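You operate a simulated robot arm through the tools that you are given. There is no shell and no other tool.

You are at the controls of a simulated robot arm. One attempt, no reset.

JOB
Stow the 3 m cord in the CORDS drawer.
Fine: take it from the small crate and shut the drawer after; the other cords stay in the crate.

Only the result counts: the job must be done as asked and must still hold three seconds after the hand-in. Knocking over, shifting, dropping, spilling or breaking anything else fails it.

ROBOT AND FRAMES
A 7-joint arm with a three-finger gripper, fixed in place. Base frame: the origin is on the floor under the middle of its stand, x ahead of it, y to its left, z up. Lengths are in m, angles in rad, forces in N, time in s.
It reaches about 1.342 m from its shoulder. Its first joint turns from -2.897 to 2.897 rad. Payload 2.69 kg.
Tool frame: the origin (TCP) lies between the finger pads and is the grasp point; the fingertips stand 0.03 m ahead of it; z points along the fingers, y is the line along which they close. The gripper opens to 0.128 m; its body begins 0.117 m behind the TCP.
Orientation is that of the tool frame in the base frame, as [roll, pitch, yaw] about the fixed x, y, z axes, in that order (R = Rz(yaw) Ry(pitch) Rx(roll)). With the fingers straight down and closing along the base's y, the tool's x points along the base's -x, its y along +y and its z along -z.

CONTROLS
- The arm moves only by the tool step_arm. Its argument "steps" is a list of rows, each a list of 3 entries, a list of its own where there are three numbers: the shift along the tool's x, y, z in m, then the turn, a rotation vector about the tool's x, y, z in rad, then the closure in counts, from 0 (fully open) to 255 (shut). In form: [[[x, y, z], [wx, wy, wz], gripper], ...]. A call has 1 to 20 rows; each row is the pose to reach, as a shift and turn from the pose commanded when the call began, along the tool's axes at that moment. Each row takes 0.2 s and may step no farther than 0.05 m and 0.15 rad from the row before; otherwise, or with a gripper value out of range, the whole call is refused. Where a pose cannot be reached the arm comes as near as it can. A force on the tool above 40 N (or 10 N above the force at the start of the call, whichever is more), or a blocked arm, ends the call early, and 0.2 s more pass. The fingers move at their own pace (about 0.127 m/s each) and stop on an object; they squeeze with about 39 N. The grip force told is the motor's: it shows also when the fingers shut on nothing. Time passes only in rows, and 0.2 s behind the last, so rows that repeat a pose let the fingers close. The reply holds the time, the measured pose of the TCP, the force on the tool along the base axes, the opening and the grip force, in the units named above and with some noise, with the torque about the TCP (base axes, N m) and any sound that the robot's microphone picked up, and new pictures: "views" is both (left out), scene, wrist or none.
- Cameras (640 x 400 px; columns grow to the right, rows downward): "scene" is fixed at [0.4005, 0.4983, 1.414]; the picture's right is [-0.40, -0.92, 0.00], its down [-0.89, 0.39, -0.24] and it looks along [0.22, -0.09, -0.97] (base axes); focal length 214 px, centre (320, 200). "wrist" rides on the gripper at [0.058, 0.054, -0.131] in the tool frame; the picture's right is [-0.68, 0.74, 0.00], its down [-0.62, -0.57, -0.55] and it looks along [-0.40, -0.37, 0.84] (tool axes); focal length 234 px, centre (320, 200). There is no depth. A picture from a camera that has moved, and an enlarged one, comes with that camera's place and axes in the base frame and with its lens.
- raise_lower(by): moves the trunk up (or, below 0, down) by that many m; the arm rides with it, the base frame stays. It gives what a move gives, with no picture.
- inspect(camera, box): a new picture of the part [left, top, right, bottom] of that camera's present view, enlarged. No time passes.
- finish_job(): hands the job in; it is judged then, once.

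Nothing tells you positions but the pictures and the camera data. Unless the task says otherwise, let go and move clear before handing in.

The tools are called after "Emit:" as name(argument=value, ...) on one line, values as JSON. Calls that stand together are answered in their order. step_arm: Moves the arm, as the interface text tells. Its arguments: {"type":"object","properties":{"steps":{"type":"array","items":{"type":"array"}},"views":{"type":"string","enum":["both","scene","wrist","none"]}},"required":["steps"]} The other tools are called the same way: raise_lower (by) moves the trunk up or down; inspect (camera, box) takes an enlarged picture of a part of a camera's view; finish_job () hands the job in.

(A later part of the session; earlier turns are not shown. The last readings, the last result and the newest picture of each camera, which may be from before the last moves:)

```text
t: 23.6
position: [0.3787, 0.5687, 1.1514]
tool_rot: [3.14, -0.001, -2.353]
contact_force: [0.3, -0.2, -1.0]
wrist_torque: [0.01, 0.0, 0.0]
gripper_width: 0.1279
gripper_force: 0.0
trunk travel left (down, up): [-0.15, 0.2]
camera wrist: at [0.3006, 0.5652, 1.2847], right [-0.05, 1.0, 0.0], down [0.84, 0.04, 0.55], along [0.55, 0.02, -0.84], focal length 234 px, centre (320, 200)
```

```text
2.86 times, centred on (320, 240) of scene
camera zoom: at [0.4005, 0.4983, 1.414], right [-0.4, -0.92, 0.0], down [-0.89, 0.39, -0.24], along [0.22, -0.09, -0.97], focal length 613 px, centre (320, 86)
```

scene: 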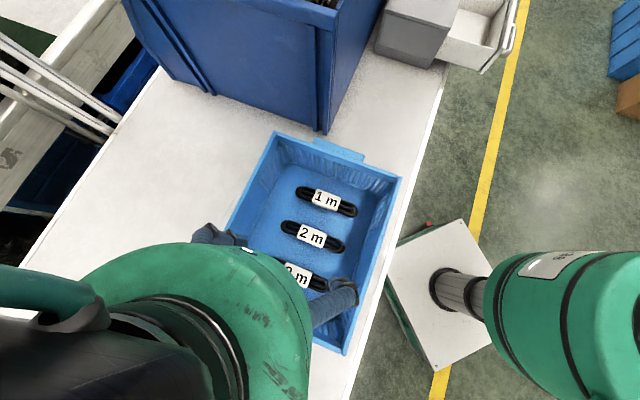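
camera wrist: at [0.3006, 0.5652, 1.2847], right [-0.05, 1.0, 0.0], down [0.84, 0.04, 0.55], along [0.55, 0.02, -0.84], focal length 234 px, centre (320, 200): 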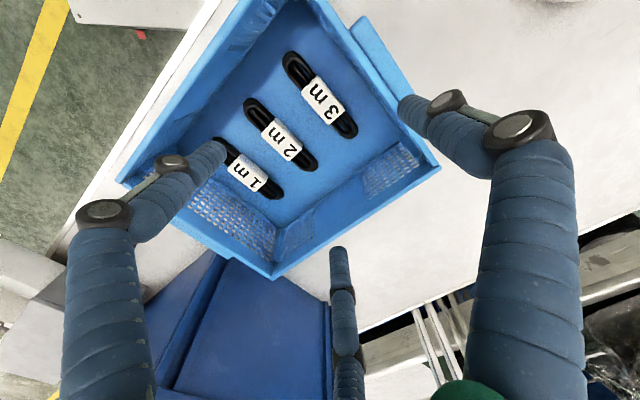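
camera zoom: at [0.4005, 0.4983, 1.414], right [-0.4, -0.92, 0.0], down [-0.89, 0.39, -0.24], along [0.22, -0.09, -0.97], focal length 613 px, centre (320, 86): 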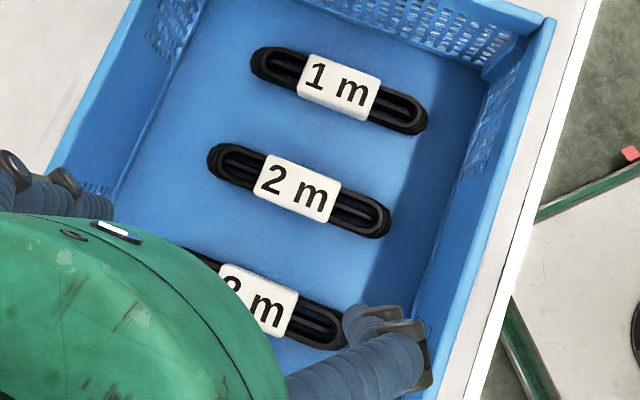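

The three fingers close radially at 120°, so the cord should sit about 18 mm on the single finger's side of the tool centre. I will set a medium opening, trim sideways and descend to just above rim height to check.

Emit:
step_arm(steps=[[[0, -0.0113, 0.02], [0, 0, 0], 66], [[0, -0.0113, 0.06], [0, 0, 0], 66], [[0, -0.0113, 0.1], [0, 0, 0], 66], [[0, -0.0113, 0.14], [0, 0, 0], 66], [[0, -0.0113, 0.16], [0, 0, 0], 66], [[0, -0.0113, 0.16], [0, 0, 0], 66]], views="both")

Emit:
inspect(camera="wrist", box=[200, 40, 440, 240])

Emit:
inspect(camera="scene", box=[190, 200, 370, 360])

```text
t: 25.0
position: [0.3876, 0.5607, 0.9927]
tool_rot: [3.138, -0.002, -2.353]
contact_force: [-0.2, -0.2, -1.4]
wrist_torque: [-0.02, 0.01, -0.01]
gripper_width: 0.095
gripper_force: 0.1
trunk travel left (down, up): [-0.15, 0.2]
camera wrist: at [0.3085, 0.558, 1.1248], right [-0.04, 1.0, 0.0], down [0.84, 0.04, 0.55], along [0.55, 0.02, -0.84], focal length 234 px, centre (320, 200)
```

scene: 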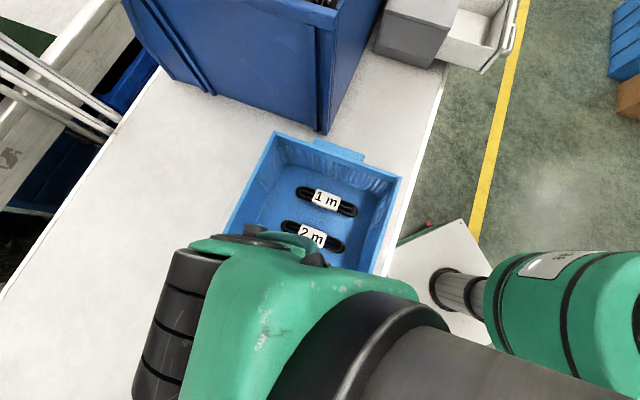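
wrist: 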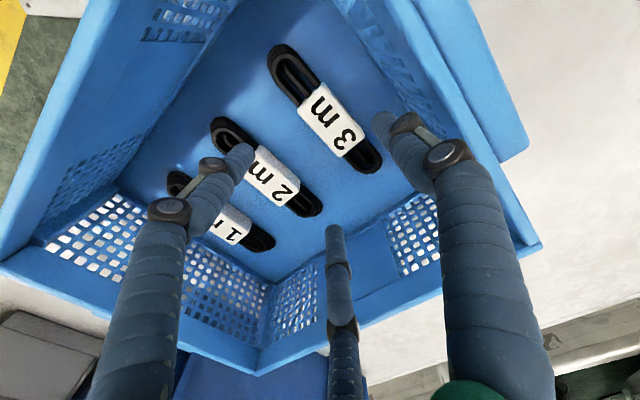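

```text
2.00 times, centred on (320, 140) of wrist
camera zoom: at [0.3085, 0.558, 1.1248], right [-0.04, 1.0, 0.0], down [0.84, 0.04, 0.55], along [0.55, 0.02, -0.84], focal length 468 px, centre (320, 320)
```

zoom: 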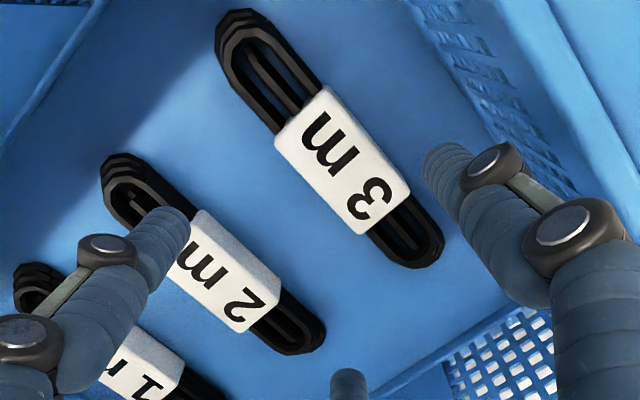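

```text
2.50 times, centred on (280, 280) of scene
camera zoom: at [0.4005, 0.4983, 1.414], right [-0.4, -0.92, 0.0], down [-0.89, 0.39, -0.24], along [0.22, -0.09, -0.97], focal length 536 px, centre (420, 0)
```

zoom: 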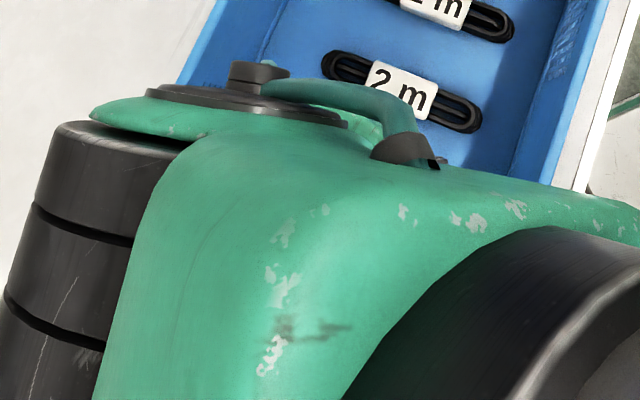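

Triangulated from two wrist views, the 3 m cord's label top is at about (0.373, 0.573, 0.864), and all three fingers should straddle it clear of the 2 m cord and the crate wall. I will descend most of the way and check.

Emit:
step_arm(steps=[[[0, 0, 0.03], [0, 0, 0], 66], [[0, 0, 0.06], [0, 0, 0], 66], [[0, 0, 0.08], [0, 0, 0], 66], [[0, 0, 0.09], [0, 0, 0], 66], [[0, 0, 0.09], [0, 0, 0], 66]], views="wrist")

Emit:
inspect(camera="wrist", box=[200, 40, 440, 240])

```text
t: 26.2
position: [0.3866, 0.5609, 0.9008]
tool_rot: [3.14, -0.001, -2.355]
contact_force: [-0.2, -0.2, 0.1]
wrist_torque: [-0.03, -0.03, -0.03]
gripper_width: 0.0948
gripper_force: 0.1
trunk travel left (down, up): [-0.15, 0.2]
camera wrist: at [0.3083, 0.5583, 1.0328], right [-0.04, 1.0, 0.0], down [0.84, 0.04, 0.55], along [0.55, 0.02, -0.84], focal length 234 px, centre (320, 200)
```

wrist: 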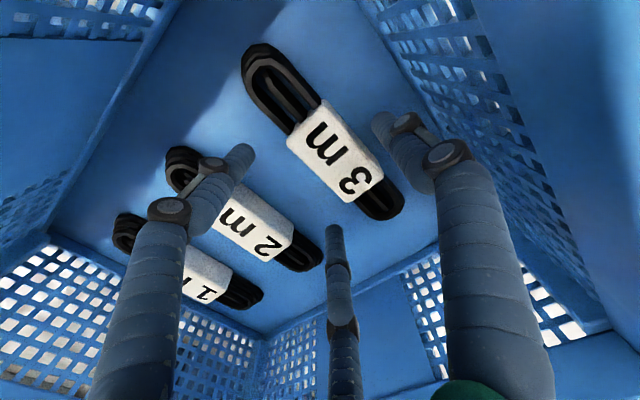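

```text
2.00 times, centred on (320, 140) of wrist
camera zoom: at [0.3083, 0.5583, 1.0328], right [-0.04, 1.0, 0.0], down [0.84, 0.04, 0.55], along [0.55, 0.02, -0.84], focal length 468 px, centre (320, 320)
```

zoom: 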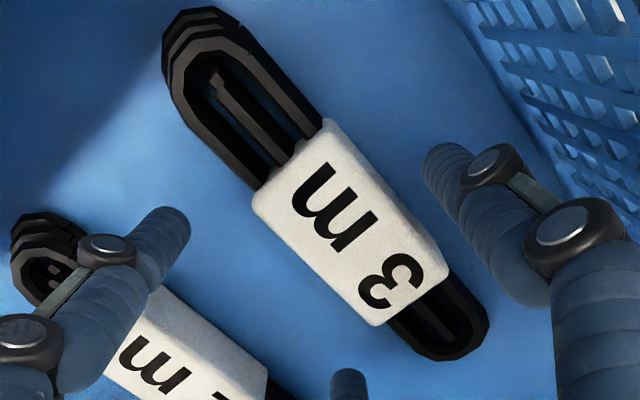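

The cord is well between the fingers. I will lower the last 2 cm in small steps.

Emit:
step_arm(steps=[[[0, 0, 0.006], [0, 0, 0], 66], [[0, 0, 0.011], [0, 0, 0], 66], [[0, 0, 0.015], [0, 0, 0], 66], [[0, 0, 0.018], [0, 0, 0], 66], [[0, 0, 0.021], [0, 0, 0], 66], [[0, 0, 0.023], [0, 0, 0], 66]], views="wrist")

Emit:
inspect(camera="wrist", box=[200, 40, 440, 240])

```text
t: 27.6
position: [0.3867, 0.5603, 0.8763]
tool_rot: [3.14, -0.002, -2.355]
contact_force: [0.0, 0.6, 0.1]
wrist_torque: [0.03, -0.02, 0.0]
gripper_width: 0.0949
gripper_force: 0.0
trunk travel left (down, up): [-0.15, 0.2]
camera wrist: at [0.3077, 0.5579, 1.0106], right [-0.04, 1.0, 0.0], down [0.84, 0.04, 0.55], along [0.55, 0.02, -0.84], focal length 234 px, centre (320, 200)
```

wrist: 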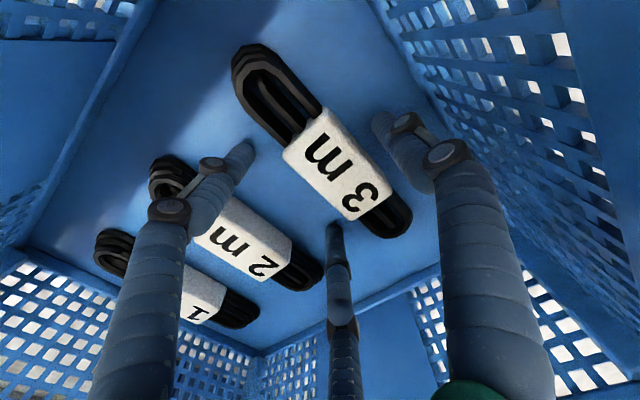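

```text
2.00 times, centred on (320, 140) of wrist
camera zoom: at [0.3077, 0.5579, 1.0106], right [-0.04, 1.0, 0.0], down [0.84, 0.04, 0.55], along [0.55, 0.02, -0.84], focal length 468 px, centre (320, 320)
```

zoom: 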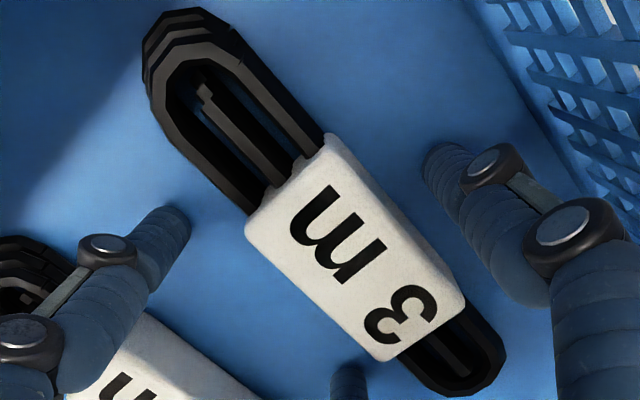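

The fingertips are beside the cord with no contact. I will close gently while trimming the centring, then squeeze.

Emit:
step_arm(steps=[[[0, 0.003, 0.001], [0, 0, 0], 86], [[0, 0.006, 0.001], [0, 0, 0], 106], [[0, 0.009, 0.001], [0, 0, 0], 122], [[0, 0.009, 0.001], [0, 0, 0], 140], [[0, 0.009, 0.001], [0, 0, 0], 170], [[0, 0.009, 0.001], [0, 0, 0], 200], [[0, 0.009, 0.001], [0, 0, 0], 255], [[0, 0.009, 0.001], [0, 0, 0], 255]], views="wrist")

Emit:
inspect(camera="wrist", box=[200, 40, 440, 240])

```text
t: 29.4
position: [0.3787, 0.5668, 0.8781]
tool_rot: [3.141, 0.002, -2.354]
contact_force: [-1.1, -4.9, 33.1]
wrist_torque: [-0.68, 0.31, -0.04]
gripper_width: 0.0543
gripper_force: 39.0
trunk travel left (down, up): [-0.15, 0.2]
camera wrist: at [0.301, 0.5635, 1.0109], right [-0.04, 1.0, 0.0], down [0.84, 0.04, 0.55], along [0.55, 0.03, -0.84], focal length 234 px, centre (320, 200)
```

wrist: 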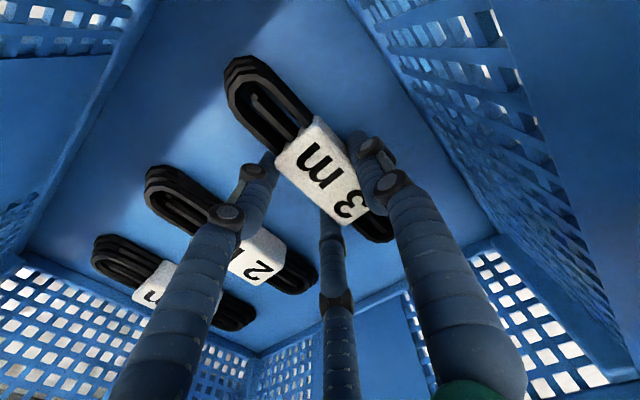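

```text
2.00 times, centred on (320, 140) of wrist
camera zoom: at [0.301, 0.5635, 1.0109], right [-0.04, 1.0, 0.0], down [0.84, 0.04, 0.55], along [0.55, 0.03, -0.84], focal length 468 px, centre (320, 320)
```

zoom: 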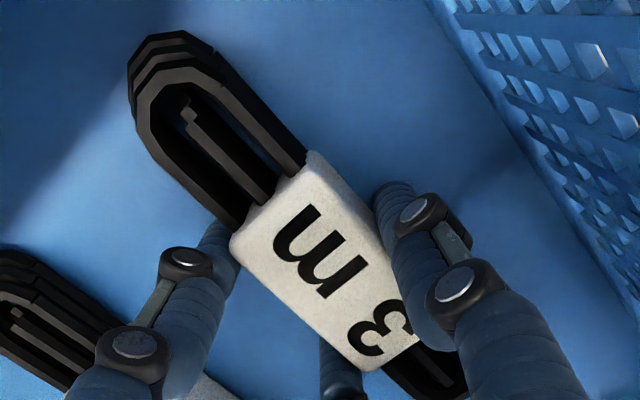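

The 3 m cord is gripped at 39 N, and the tips are touching the crate floor lightly. I will lift straight up.

Emit:
step_arm(steps=[[[0, 0, -0.004], [0, 0, 0], 255], [[0, 0, -0.01], [0, 0, 0], 255], [[0, 0, -0.02], [0, 0, 0], 255], [[0, 0, -0.035], [0, 0, 0], 255], [[0, 0, -0.05], [0, 0, 0], 255]], views="wrist")

```text
t: 30.6
position: [0.3809, 0.5666, 0.9267]
tool_rot: [3.139, -0.002, -2.354]
contact_force: [0.5, 0.7, -2.5]
wrist_torque: [-0.02, -0.02, 0.0]
gripper_width: 0.0543
gripper_force: 38.9
trunk travel left (down, up): [-0.15, 0.2]
camera wrist: at [0.3022, 0.5642, 1.0591], right [-0.04, 1.0, 0.0], down [0.84, 0.04, 0.55], along [0.55, 0.02, -0.84], focal length 234 px, centre (320, 200)
```

wrist: 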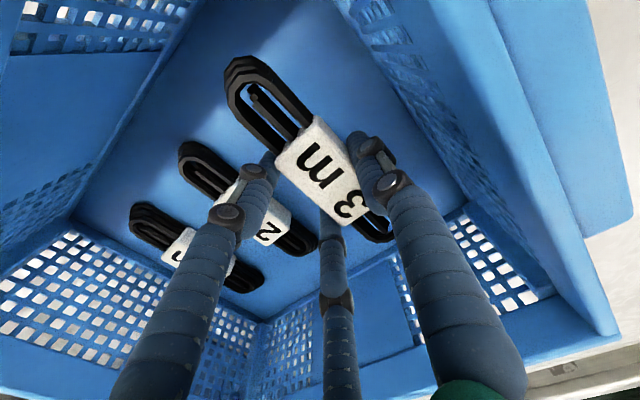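

The 3 m cord is in hand (about 0.25 kg) and the other two cords are still in place. I will lift it clear of the crate.

Emit:
step_arm(steps=[[[0, 0, -0.03], [0, 0, 0], 255], [[0, 0, -0.07], [0, 0, 0], 255], [[0, 0, -0.11], [0, 0, 0], 255], [[0, 0, -0.15], [0, 0, 0], 255], [[0, 0, -0.19], [0, 0, 0], 255], [[0, 0, -0.205], [0, 0, 0], 255]], views="both")

```text
t: 32.0
position: [0.3803, 0.5659, 1.1329]
tool_rot: [3.141, -0.003, -2.355]
contact_force: [-1.3, 0.3, -1.4]
wrist_torque: [0.0, 0.01, 0.01]
gripper_width: 0.0543
gripper_force: 39.1
trunk travel left (down, up): [-0.15, 0.2]
camera wrist: at [0.3006, 0.5632, 1.2665], right [-0.04, 1.0, 0.0], down [0.84, 0.04, 0.55], along [0.55, 0.02, -0.84], focal length 234 px, centre (320, 200)
```

scene: 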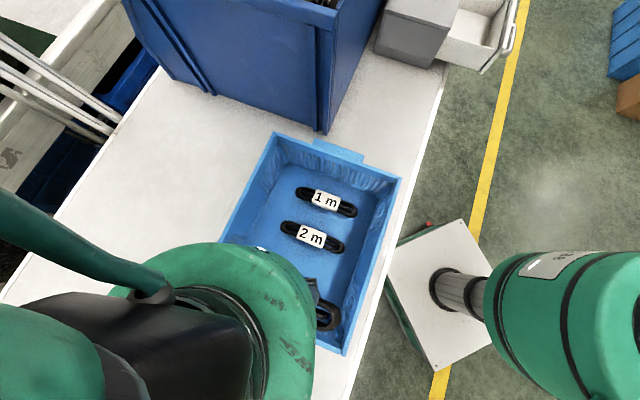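
wrist: 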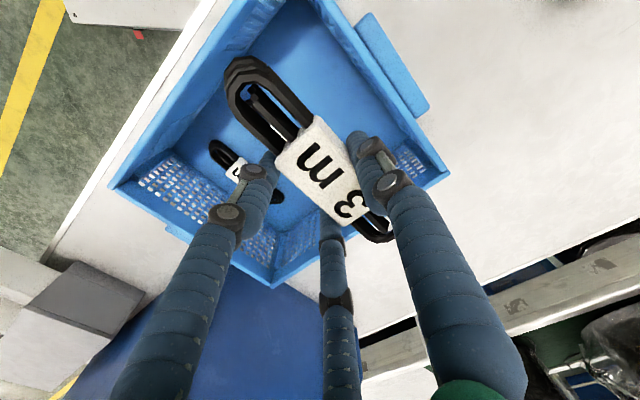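

The cord is held firmly above the crate. I will now carry it back to above the open CORDS drawer, turning 90° so it lies along the drawer's width.

Emit:
step_arm(steps=[[[0.02, -0.0441, 0], [0, 0, 0.0827], 255], [[0.04, -0.0883, 0], [0, 0, 0.1653], 255], [[0.06, -0.1324, 0], [0, 0, 0.248], 255], [[0.08, -0.1765, 0], [0, 0, 0.3307], 255], [[0.1, -0.2207, 0], [0, 0, 0.4134], 255], [[0.12, -0.2648, 0], [0, 0, 0.496], 255], [[0.14, -0.3089, 0], [0, 0, 0.5787], 255], [[0.16, -0.3531, 0], [0, 0, 0.6614], 255], [[0.18, -0.3972, 0], [0, 0, 0.7441], 255], [[0.2, -0.4413, 0], [0, 0, 0.8267], 255], [[0.21, -0.4854, 0], [0, 0, 0.9094], 255], [[0.216, -0.5296, 0], [0, 0, 0.9921], 255], [[0.22, -0.5737, 0], [0, 0, 1.0747], 255], [[0.222, -0.6178, 0], [0, 0, 1.1574], 255], [[0.222, -0.662, 0], [0, 0, 1.2401], 255], [[0.222, -0.7061, 0], [0, 0, 1.3228], 255], [[0.222, -0.7502, 0], [0, 0, 1.4054], 255], [[0.222, -0.7944, 0], [0, 0, 1.4881], 255], [[0.222, -0.8385, 0], [0, 0, 1.5708], 255]], views="both")

```text
t: 36.0
position: [0.819, -0.1821, 1.1293]
tool_rot: [-3.139, -0.003, 2.356]
contact_force: [0.1, 0.4, -2.1]
wrist_torque: [-0.01, -0.03, -0.02]
gripper_width: 0.0542
gripper_force: 39.1
trunk travel left (down, up): [-0.15, 0.2]
camera wrist: at [0.8164, -0.1027, 1.2624], right [1.0, 0.04, 0.0], down [0.04, -0.84, 0.55], along [0.02, -0.55, -0.84], focal length 234 px, centre (320, 200)
```

scene: 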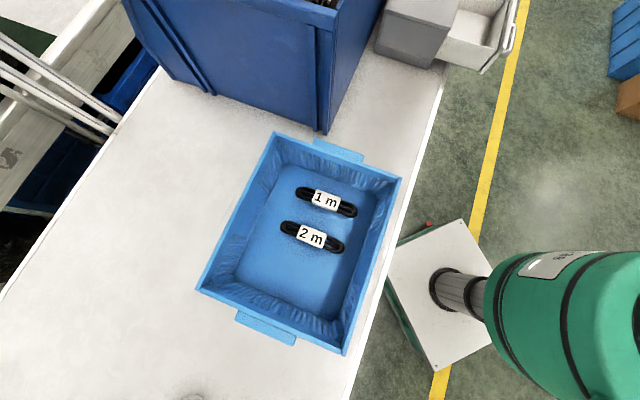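
wrist: 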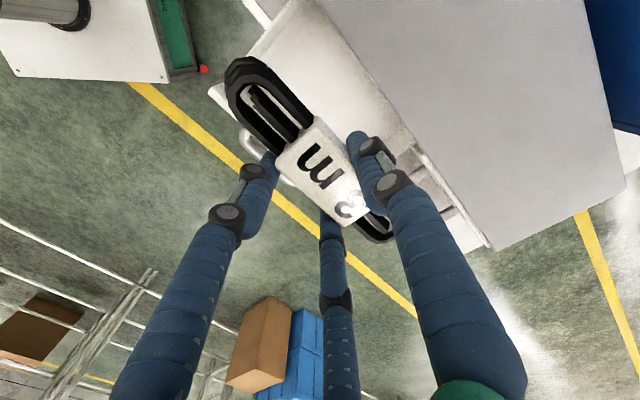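

The cord is above the drawer and turned along its width. I will zoom in to verify its alignment with the drawer opening before lowering.

Emit:
inspect(camera="wrist", box=[190, 0, 530, 260])

Emit:
inspect(camera="scene", box=[370, 0, 530, 100])

```text
1.54 times, centred on (360, 130) of wrist
camera zoom: at [0.8164, -0.1027, 1.2624], right [1.0, 0.04, 0.0], down [0.04, -0.84, 0.55], along [0.02, -0.55, -0.84], focal length 360 px, centre (258, 308)
```

zoom: 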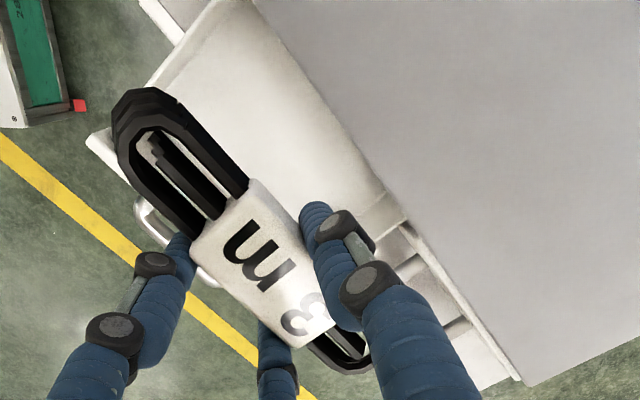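

```text
4.00 times, centred on (450, 50) of scene
camera zoom: at [0.4005, 0.4983, 1.414], right [-0.4, -0.92, 0.0], down [-0.89, 0.39, -0.24], along [0.22, -0.09, -0.97], focal length 858 px, centre (-200, 800)
```

zoom: 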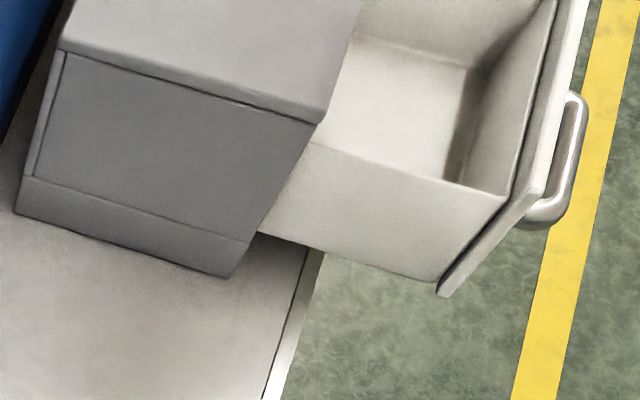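

The drawer opening spans roughly 0.39 to 0.53 m in depth and 0.605 to 0.81 m in width in bench axes, and the cord should fit after a few millimetres of trim. I will lower to just above the drawer's rim and check.

Emit:
step_arm(steps=[[[-0.003, -0.002, 0.03], [0, 0, 0], 255], [[-0.003, -0.002, 0.06], [0, 0, 0], 255], [[-0.003, -0.002, 0.09], [0, 0, 0], 255], [[-0.003, -0.002, 0.115], [0, 0, 0], 255], [[-0.003, -0.002, 0.115], [0, 0, 0], 255]], views="both")

Emit:
inspect(camera="scene", box=[370, 0, 530, 100])

Emit:
inspect(camera="wrist", box=[190, 0, 530, 260])

```text
t: 37.2
position: [0.8191, -0.1851, 1.0154]
tool_rot: [-3.141, -0.002, 2.358]
contact_force: [0.1, 0.1, -2.6]
wrist_torque: [-0.02, 0.01, 0.02]
gripper_width: 0.0539
gripper_force: 39.1
trunk travel left (down, up): [-0.15, 0.2]
camera wrist: at [0.8155, -0.1053, 1.1486], right [1.0, 0.04, 0.0], down [0.04, -0.84, 0.55], along [0.02, -0.55, -0.84], focal length 234 px, centre (320, 200)
```

scene: 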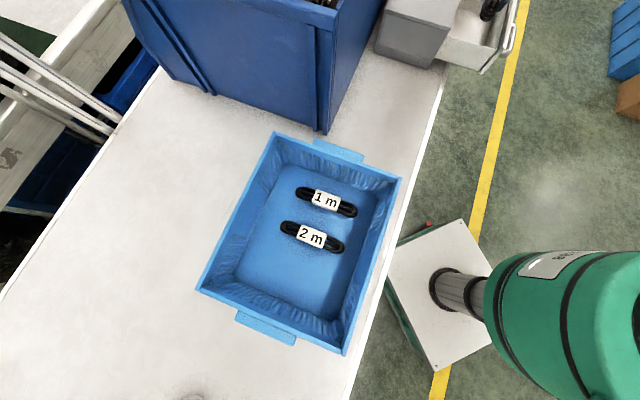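
wrist: 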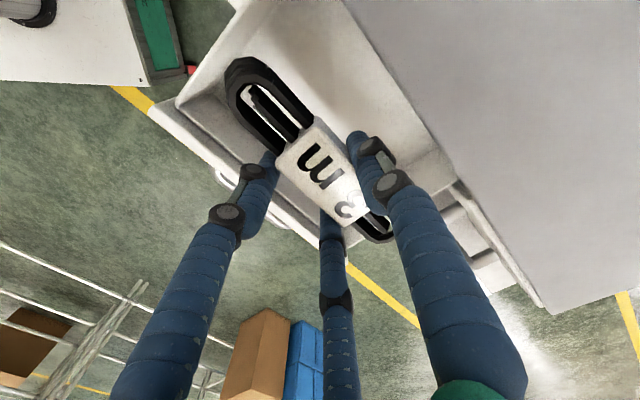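

```text
4.00 times, centred on (450, 50) of scene
camera zoom: at [0.4005, 0.4983, 1.414], right [-0.4, -0.92, 0.0], down [-0.89, 0.39, -0.24], along [0.22, -0.09, -0.97], focal length 858 px, centre (-200, 800)
```

zoom: 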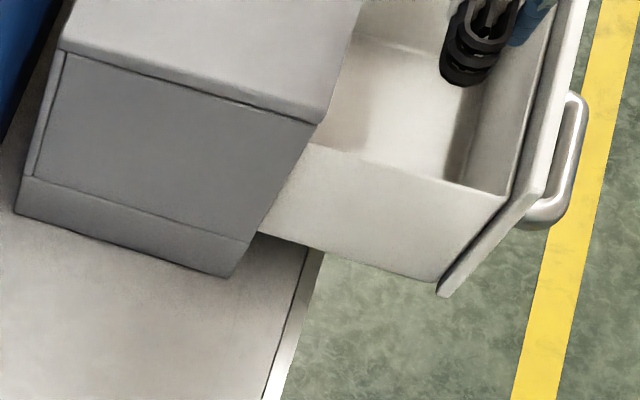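

```text
1.54 times, centred on (360, 130) of wrist
camera zoom: at [0.8155, -0.1053, 1.1486], right [1.0, 0.04, 0.0], down [0.04, -0.84, 0.55], along [0.02, -0.55, -0.84], focal length 360 px, centre (258, 308)
```

zoom: 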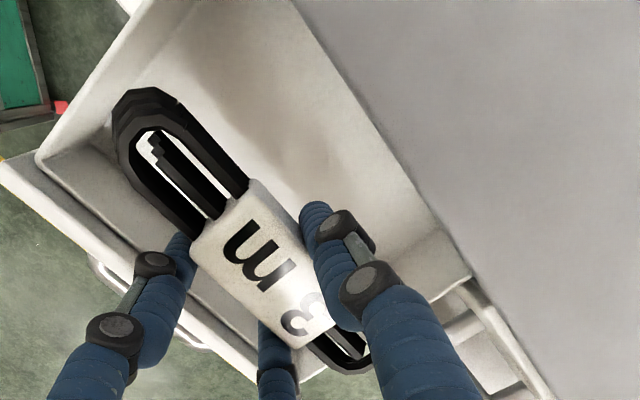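

The cord hangs inside the drawer's outline with roughly 15 to 20 mm clearance at each end. I will trim 4 mm and lower it into the drawer, going slowly near the bottom.

Emit:
step_arm(steps=[[[-0.004, 0.001, 0.015], [0, 0, 0], 255], [[-0.004, 0.001, 0.03], [0, 0, 0], 255], [[-0.004, 0.001, 0.045], [0, 0, 0], 255], [[-0.004, 0.001, 0.06], [0, 0, 0], 255], [[-0.004, 0.001, 0.07], [0, 0, 0], 255]], views="wrist")

Emit:
inspect(camera="wrist", box=[190, 0, 530, 260])

Emit:
inspect(camera="scene", box=[370, 0, 530, 100])

```text
t: 38.4
position: [0.8226, -0.1887, 0.9437]
tool_rot: [-3.14, 0.0, 2.358]
contact_force: [-0.7, 0.3, -1.9]
wrist_torque: [0.01, 0.01, 0.01]
gripper_width: 0.0543
gripper_force: 38.8
trunk travel left (down, up): [-0.15, 0.2]
camera wrist: at [0.8194, -0.1083, 1.0777], right [1.0, 0.04, 0.0], down [0.04, -0.84, 0.55], along [0.02, -0.55, -0.84], focal length 234 px, centre (320, 200)
```

wrist: 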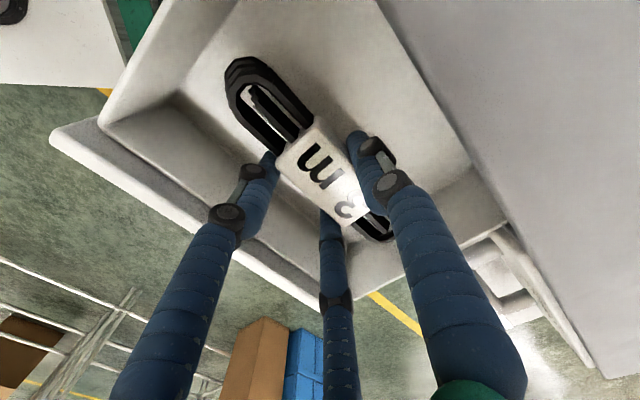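

```text
1.54 times, centred on (360, 130) of wrist
camera zoom: at [0.8194, -0.1083, 1.0777], right [1.0, 0.04, 0.0], down [0.04, -0.84, 0.55], along [0.02, -0.55, -0.84], focal length 360 px, centre (258, 308)
```

zoom: 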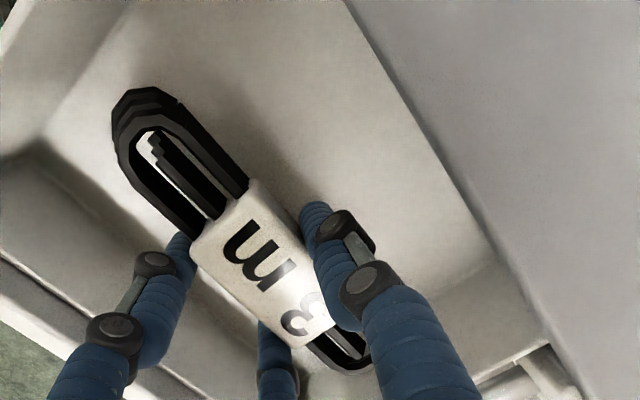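

```text
4.00 times, centred on (450, 50) of scene
camera zoom: at [0.4005, 0.4983, 1.414], right [-0.4, -0.92, 0.0], down [-0.89, 0.39, -0.24], along [0.22, -0.09, -0.97], focal length 858 px, centre (-200, 800)
```

zoom: 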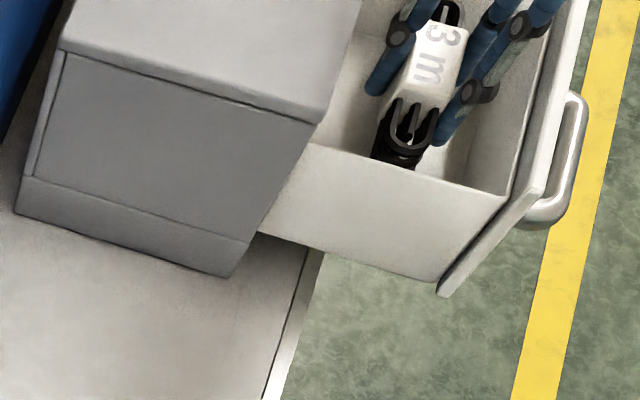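

The cord is now inside the drawer, centred and clear of the walls. I will lower in small steps to the drawer floor.

Emit:
step_arm(steps=[[[0, 0, 0.006], [0, 0, 0], 255], [[0, 0, 0.01], [0, 0, 0], 255], [[0, 0, 0.014], [0, 0, 0], 255], [[0, 0, 0.017], [0, 0, 0], 255], [[0, 0, 0.02], [0, 0, 0], 255]], views="none")

Emit:
inspect(camera="scene", box=[370, 0, 530, 100])

Emit:
inspect(camera="wrist", box=[190, 0, 530, 260])

```text
t: 39.6
position: [0.8214, -0.1897, 0.9254]
tool_rot: [-3.139, -0.002, 2.357]
contact_force: [-0.4, 0.2, -1.9]
wrist_torque: [0.01, 0.04, 0.02]
gripper_width: 0.0542
gripper_force: 38.8
trunk travel left (down, up): [-0.15, 0.2]
```

```text
4.00 times, centred on (450, 50) of scene
camera zoom: at [0.4005, 0.4983, 1.414], right [-0.4, -0.92, 0.0], down [-0.89, 0.39, -0.24], along [0.22, -0.09, -0.97], focal length 858 px, centre (-200, 800)
```

zoom: 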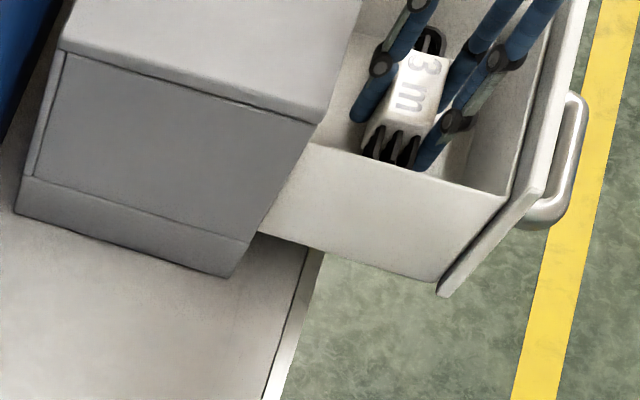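

```text
1.54 times, centred on (360, 130) of wrist
camera zoom: at [0.8189, -0.1088, 1.058], right [1.0, 0.04, 0.0], down [0.04, -0.84, 0.55], along [0.02, -0.55, -0.84], focal length 360 px, centre (258, 308)
```

zoom: 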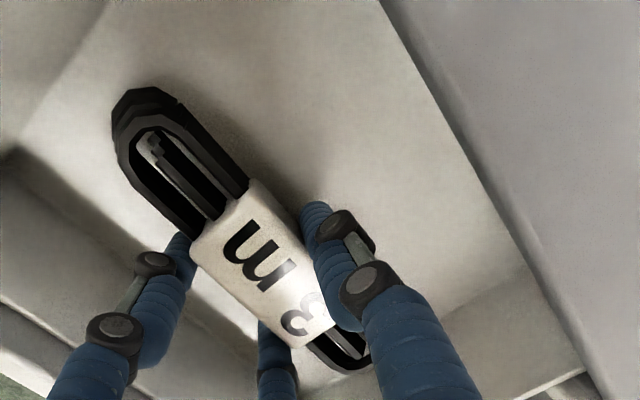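

There's no floor contact yet. I will continue down in 3 mm steps until the force changes.

Emit:
step_arm(steps=[[[0, 0, 0.003], [0, 0, 0], 255], [[0, 0, 0.006], [0, 0, 0], 255], [[0, 0, 0.009], [0, 0, 0], 255], [[0, 0, 0.011], [0, 0, 0], 255]], views="none")

```text
t: 40.6
position: [0.8219, -0.1879, 0.9141]
tool_rot: [-3.138, -0.003, 2.358]
contact_force: [0.5, 0.3, -1.8]
wrist_torque: [-0.01, 0.0, 0.02]
gripper_width: 0.0544
gripper_force: 39.2
trunk travel left (down, up): [-0.15, 0.2]
```

Emit:
step_arm(steps=[[[0, 0, 0.002], [0, 0, 0], 255], [[0, 0, 0.004], [0, 0, 0], 255], [[0, 0, 0.006], [0, 0, 0], 255]], views="none")

Emit:
inspect(camera="wrist", box=[190, 0, 530, 260])

Emit:
inspect(camera="scene", box=[410, 0, 530, 70])

```text
t: 41.4
position: [0.8222, -0.1877, 0.9129]
tool_rot: [3.139, 0.001, 2.358]
contact_force: [-5.4, 4.7, 33.7]
wrist_torque: [1.42, 1.68, 0.04]
gripper_width: 0.054
gripper_force: 39.2
trunk travel left (down, up): [-0.15, 0.2]
```

```text
1.54 times, centred on (360, 130) of wrist
camera zoom: at [0.819, -0.1079, 1.0458], right [1.0, 0.04, 0.0], down [0.04, -0.83, 0.55], along [0.03, -0.55, -0.84], focal length 360 px, centre (258, 308)
```

zoom: 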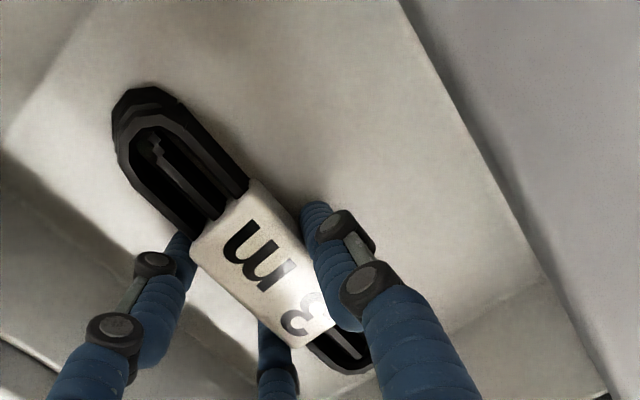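

```text
5.33 times, centred on (470, 35) of scene
camera zoom: at [0.4005, 0.4983, 1.414], right [-0.4, -0.92, 0.0], down [-0.89, 0.39, -0.24], along [0.22, -0.09, -0.97], focal length 1144 px, centre (-480, 1080)
```

zoom: 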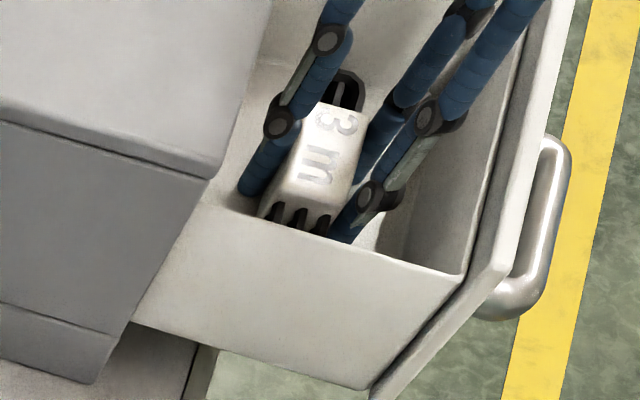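

The cord's near end is touching the drawer floor. I will ease up 4 mm to unload it and then open the fingers gently.

Emit:
step_arm(steps=[[[0, 0, -0.004], [0, 0, 0], 255], [[0, 0, -0.004], [0, 0, 0], 180], [[0, 0, -0.004], [0, 0, 0], 140], [[0, 0, -0.004], [0, 0, 0], 115], [[0, 0, -0.004], [0, 0, 0], 104], [[0, 0, -0.004], [0, 0, 0], 104]], views="none")

Emit:
inspect(camera="wrist", box=[190, 0, 530, 260])

Emit:
inspect(camera="scene", box=[410, 0, 530, 70])

```text
t: 42.8
position: [0.8205, -0.1873, 0.9101]
tool_rot: [-3.139, -0.003, 2.357]
contact_force: [-0.6, 0.0, 1.3]
wrist_torque: [0.1, -0.07, 0.04]
gripper_width: 0.0762
gripper_force: 0.0
trunk travel left (down, up): [-0.15, 0.2]
```

```text
1.54 times, centred on (360, 130) of wrist
camera zoom: at [0.8182, -0.1078, 1.0444], right [1.0, 0.04, 0.0], down [0.04, -0.84, 0.55], along [0.02, -0.55, -0.84], focal length 360 px, centre (258, 308)
```

zoom: 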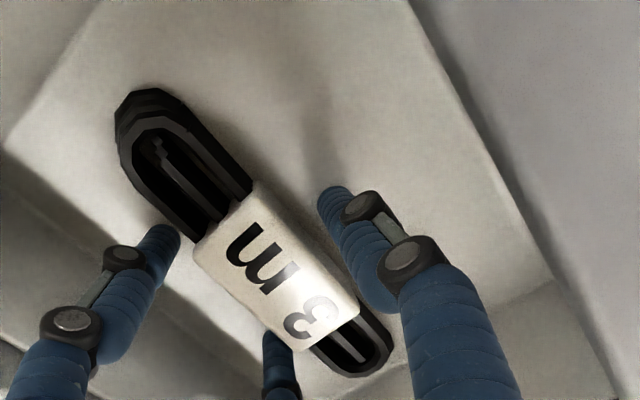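

```text
5.33 times, centred on (470, 35) of scene
camera zoom: at [0.4005, 0.4983, 1.414], right [-0.4, -0.92, 0.0], down [-0.89, 0.39, -0.24], along [0.22, -0.09, -0.97], focal length 1144 px, centre (-480, 1080)
```

zoom: 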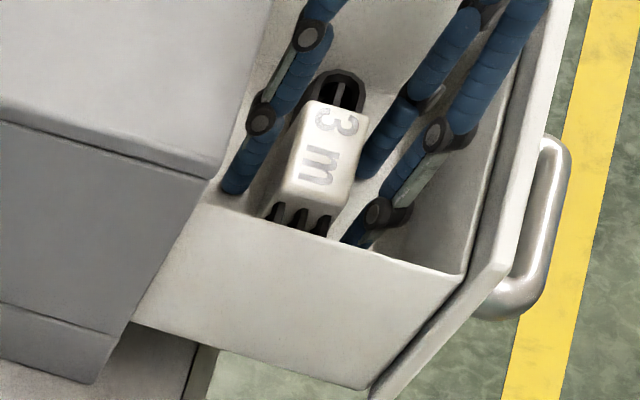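

The cord is free and lying on the drawer floor. I will lift straight up out of the drawer.

Emit:
step_arm(steps=[[[0, 0, -0.008], [0, 0, 0], 104], [[0, 0, -0.02], [0, 0, 0], 104], [[0, 0, -0.04], [0, 0, 0], 104], [[0, 0, -0.07], [0, 0, 0], 104], [[0, 0, -0.11], [0, 0, 0], 104], [[0, 0, -0.15], [0, 0, 0], 104], [[0, 0, -0.19], [0, 0, 0], 104]], views="both")

Emit:
inspect(camera="wrist", box=[190, 0, 530, 260])

Emit:
inspect(camera="scene", box=[370, 0, 530, 100])

```text
t: 44.4
position: [0.8231, -0.1866, 1.1017]
tool_rot: [-3.14, -0.003, 2.359]
contact_force: [-0.1, -0.5, 0.2]
wrist_torque: [-0.03, 0.05, 0.03]
gripper_width: 0.0757
gripper_force: 0.0
trunk travel left (down, up): [-0.15, 0.2]
camera wrist: at [0.8206, -0.1066, 1.2339], right [1.0, 0.04, 0.0], down [0.04, -0.84, 0.55], along [0.02, -0.55, -0.84], focal length 234 px, centre (320, 200)
```

scene: 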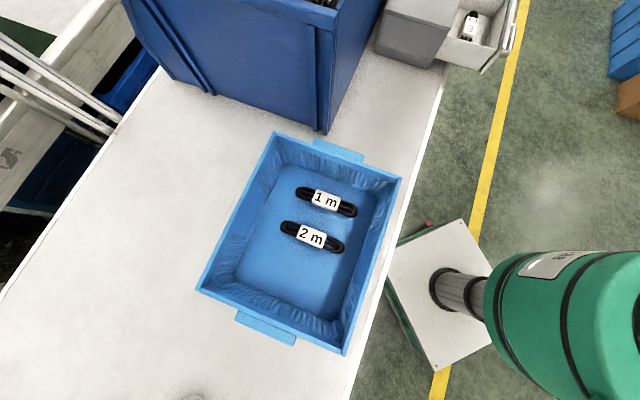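
wrist: 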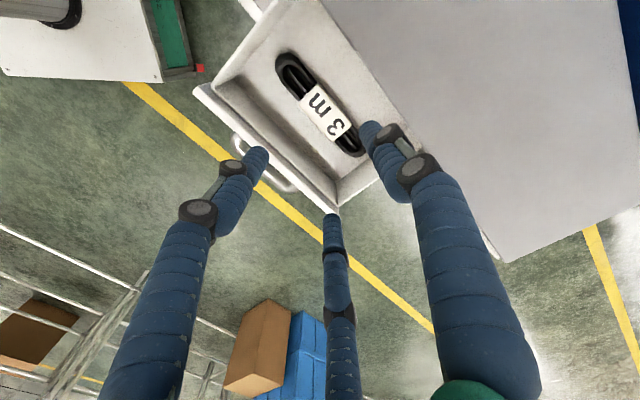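

```text
1.54 times, centred on (360, 130) of wrist
camera zoom: at [0.8206, -0.1066, 1.2339], right [1.0, 0.04, 0.0], down [0.04, -0.84, 0.55], along [0.02, -0.55, -0.84], focal length 360 px, centre (258, 308)
```

zoom: 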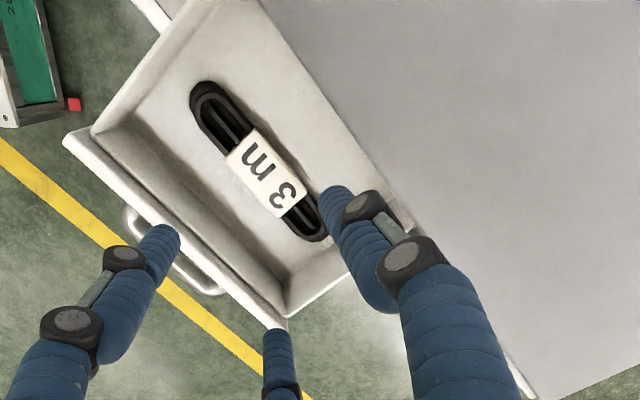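

```text
4.00 times, centred on (450, 50) of scene
camera zoom: at [0.4005, 0.4983, 1.414], right [-0.4, -0.92, 0.0], down [-0.89, 0.39, -0.24], along [0.22, -0.09, -0.97], focal length 858 px, centre (-200, 800)
```

zoom: 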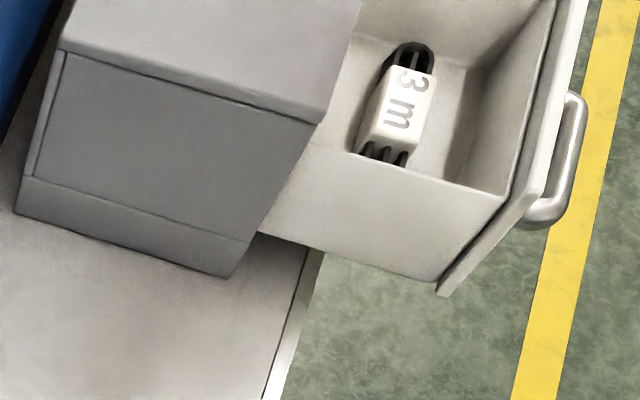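

The 3 m cord lies flat in the CORDS drawer, and the 1 m and 2 m cords are untouched. To shut the drawer, I will back away, turn the gripper level with the fingers closed, and push on the front panel just above the handle.

Emit:
step_arm(steps=[[[0.001, -0.042, 0], [0, 0, 0], 150], [[0.002, -0.084, 0], [-0.131, 0, 0], 255], [[0.003, -0.126, 0], [-0.262, 0, 0], 255], [[0.004, -0.168, 0], [-0.393, 0, 0], 255], [[0.005, -0.21, 0], [-0.524, 0, 0], 255], [[0.006, -0.25, 0], [-0.655, 0, 0], 255], [[0.007, -0.25, 0], [-0.785, 0, 0], 255], [[0.007, -0.25, 0], [-0.916, 0, 0], 255], [[0.007, -0.25, 0], [-1.047, 0, 0], 255], [[0.007, -0.25, 0], [-1.178, 0, 0], 255], [[0.007, -0.25, 0], [-1.309, 0, 0], 255], [[0.007, -0.25, 0], [-1.44, 0, 0], 255], [[0.007, -0.25, 0], [-1.5708, 0, 0], 255]], views="both")

```text
t: 47.2
position: [0.6407, -0.3599, 1.1021]
tool_rot: [1.571, 0.0, 2.357]
contact_force: [-0.5, 0.1, -0.4]
wrist_torque: [-0.02, 0.01, -0.02]
gripper_width: 0.0023
gripper_force: 31.4
trunk travel left (down, up): [-0.15, 0.2]
camera wrist: at [0.5072, -0.4117, 1.1577], right [0.48, -0.48, 0.74], down [0.05, -0.82, -0.57], along [0.88, 0.31, -0.37], focal length 234 px, centre (320, 200)
```

scene: 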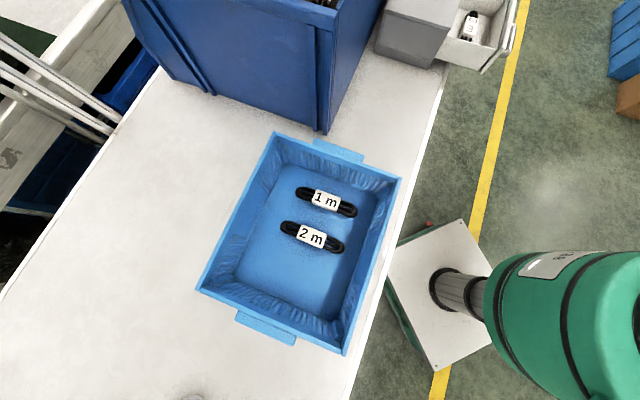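
wrist: 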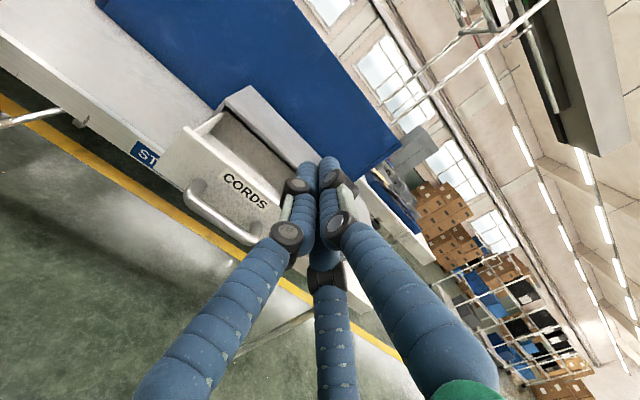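

The gripper is level and the fingers are closed. I will lower to push height (z about 0.946) in front of the drawer and approach to a couple of centimetres short of it.

Emit:
step_arm(steps=[[[0, -0.04, 0], [0, 0, 0], 255], [[0, -0.08, 0], [0, 0, 0], 255], [[0, -0.12, 0], [0, 0, 0], 255], [[0, -0.156, 0], [0, 0, 0], 255], [[0, -0.156, 0.04], [0, 0, 0], 255], [[0, -0.156, 0.08], [0, 0, 0], 255], [[0, -0.156, 0.115], [0, 0, 0], 255], [[0, -0.156, 0.115], [0, 0, 0], 255]], views="wrist")

Emit:
inspect(camera="wrist", box=[200, 60, 440, 260])

Emit:
inspect(camera="scene", box=[400, 0, 560, 100])

```text
t: 49.0
position: [0.7215, -0.2782, 0.9472]
tool_rot: [1.572, -0.001, 2.358]
contact_force: [-0.8, 0.8, 0.5]
wrist_torque: [0.0, 0.02, -0.05]
gripper_width: 0.0022
gripper_force: 31.5
trunk travel left (down, up): [-0.15, 0.2]
camera wrist: at [0.5885, -0.3287, 1.0025], right [0.48, -0.48, 0.74], down [0.05, -0.82, -0.57], along [0.88, 0.31, -0.37], focal length 234 px, centre (320, 200)
```

wrist: 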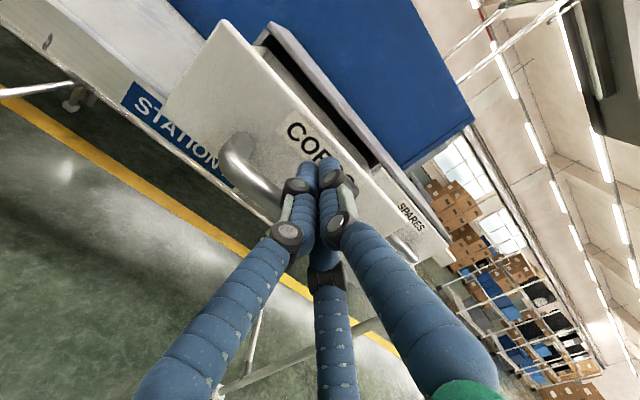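

```text
2.00 times, centred on (320, 160) of wrist
camera zoom: at [0.5885, -0.3287, 1.0025], right [0.48, -0.48, 0.74], down [0.05, -0.82, -0.57], along [0.88, 0.31, -0.37], focal length 468 px, centre (320, 280)
```

zoom: 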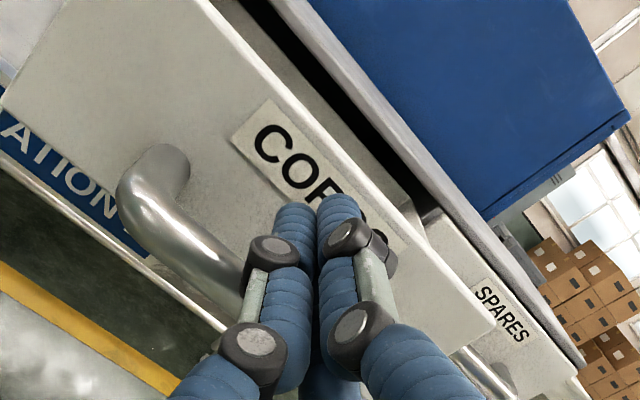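

```text
4.00 times, centred on (480, 50) of scene
camera zoom: at [0.4005, 0.4983, 1.414], right [-0.4, -0.92, 0.0], down [-0.89, 0.39, -0.24], along [0.22, -0.09, -0.97], focal length 858 px, centre (-320, 800)
```

zoom: 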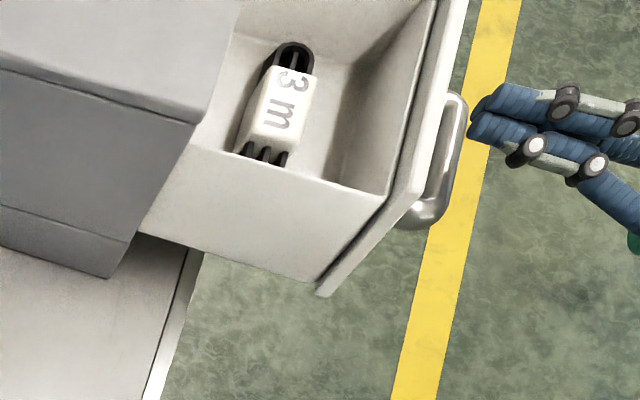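

The closed fingertips are about 3 cm in front of the panel, above the handle. I will push inward gently.

Emit:
step_arm(steps=[[[0, 0, 0.01], [0, 0, 0], 255], [[0, 0, 0.02], [0, 0, 0], 255], [[0, 0, 0.028], [0, 0, 0], 255], [[0, 0, 0.036], [0, 0, 0], 255], [[0, 0, 0.044], [0, 0, 0], 255], [[0, 0, 0.052], [0, 0, 0], 255], [[0, 0, 0.062], [0, 0, 0], 255], [[0, 0, 0.072], [0, 0, 0], 255]], views="wrist")

Emit:
inspect(camera="scene", box=[370, 0, 530, 100])

```text
t: 50.8
position: [0.7727, -0.2269, 0.9466]
tool_rot: [1.571, -0.001, 2.357]
contact_force: [0.3, 0.0, 0.1]
wrist_torque: [0.03, 0.0, 0.04]
gripper_width: 0.0021
gripper_force: 31.6
trunk travel left (down, up): [-0.15, 0.2]
camera wrist: at [0.6394, -0.2783, 1.0028], right [0.48, -0.48, 0.74], down [0.05, -0.82, -0.57], along [0.88, 0.31, -0.37], focal length 234 px, centre (320, 200)
```

wrist: 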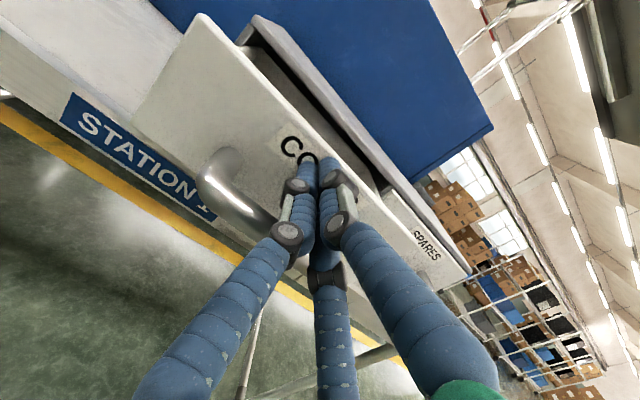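

```text
4.00 times, centred on (450, 50) of scene
camera zoom: at [0.4005, 0.4983, 1.414], right [-0.4, -0.92, 0.0], down [-0.89, 0.39, -0.24], along [0.22, -0.09, -0.97], focal length 858 px, centre (-200, 800)
```

zoom: 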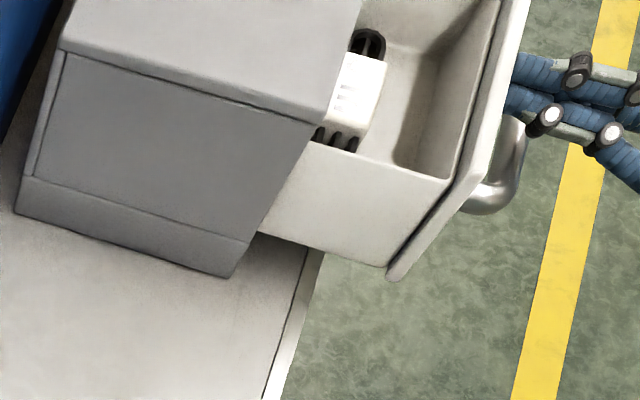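

The drawer slides in freely and the cord rides along without shifting. I will continue pushing.

Emit:
step_arm(steps=[[[0, 0, 0.01], [0, 0, 0], 255], [[0, 0, 0.02], [0, 0, 0], 255], [[0, 0, 0.03], [0, 0, 0], 255], [[0, 0, 0.04], [0, 0, 0], 255], [[0, 0, 0.05], [0, 0, 0], 255], [[0, 0, 0.06], [0, 0, 0], 255], [[0, 0, 0.07], [0, 0, 0], 255], [[0, 0, 0.08], [0, 0, 0], 255], [[0, 0, 0.088], [0, 0, 0], 255]], views="wrist")

Emit:
inspect(camera="scene", box=[370, 0, 530, 100])

```text
t: 52.8
position: [0.8332, -0.1653, 0.9458]
tool_rot: [1.57, -0.003, 2.356]
contact_force: [0.0, 0.0, 0.4]
wrist_torque: [0.01, -0.01, 0.02]
gripper_width: 0.0022
gripper_force: 31.0
trunk travel left (down, up): [-0.15, 0.2]
camera wrist: at [0.7007, -0.2159, 1.0022], right [0.48, -0.48, 0.74], down [0.05, -0.82, -0.57], along [0.88, 0.31, -0.37], focal length 234 px, centre (320, 200)
```

wrist: 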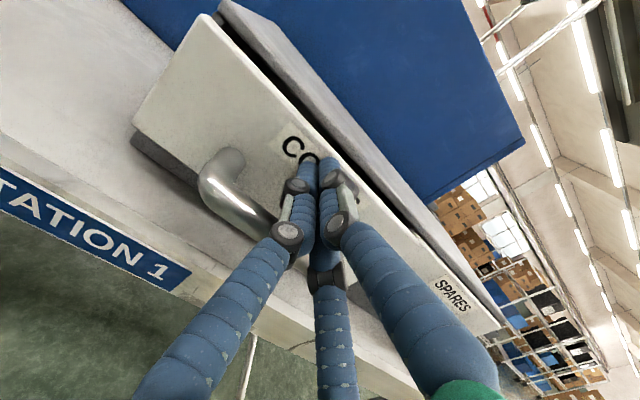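

```text
4.00 times, centred on (450, 50) of scene
camera zoom: at [0.4005, 0.4983, 1.414], right [-0.4, -0.92, 0.0], down [-0.89, 0.39, -0.24], along [0.22, -0.09, -0.97], focal length 858 px, centre (-200, 800)
```

zoom: 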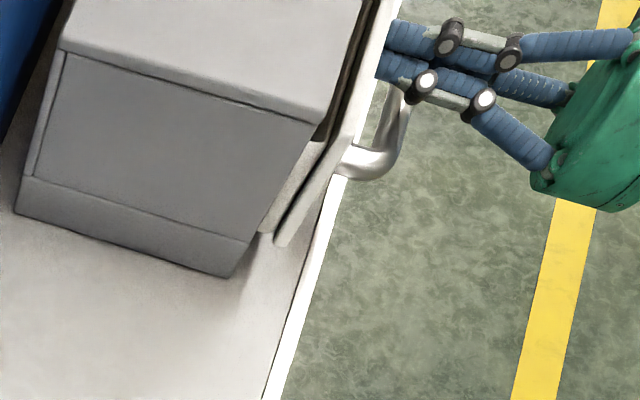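

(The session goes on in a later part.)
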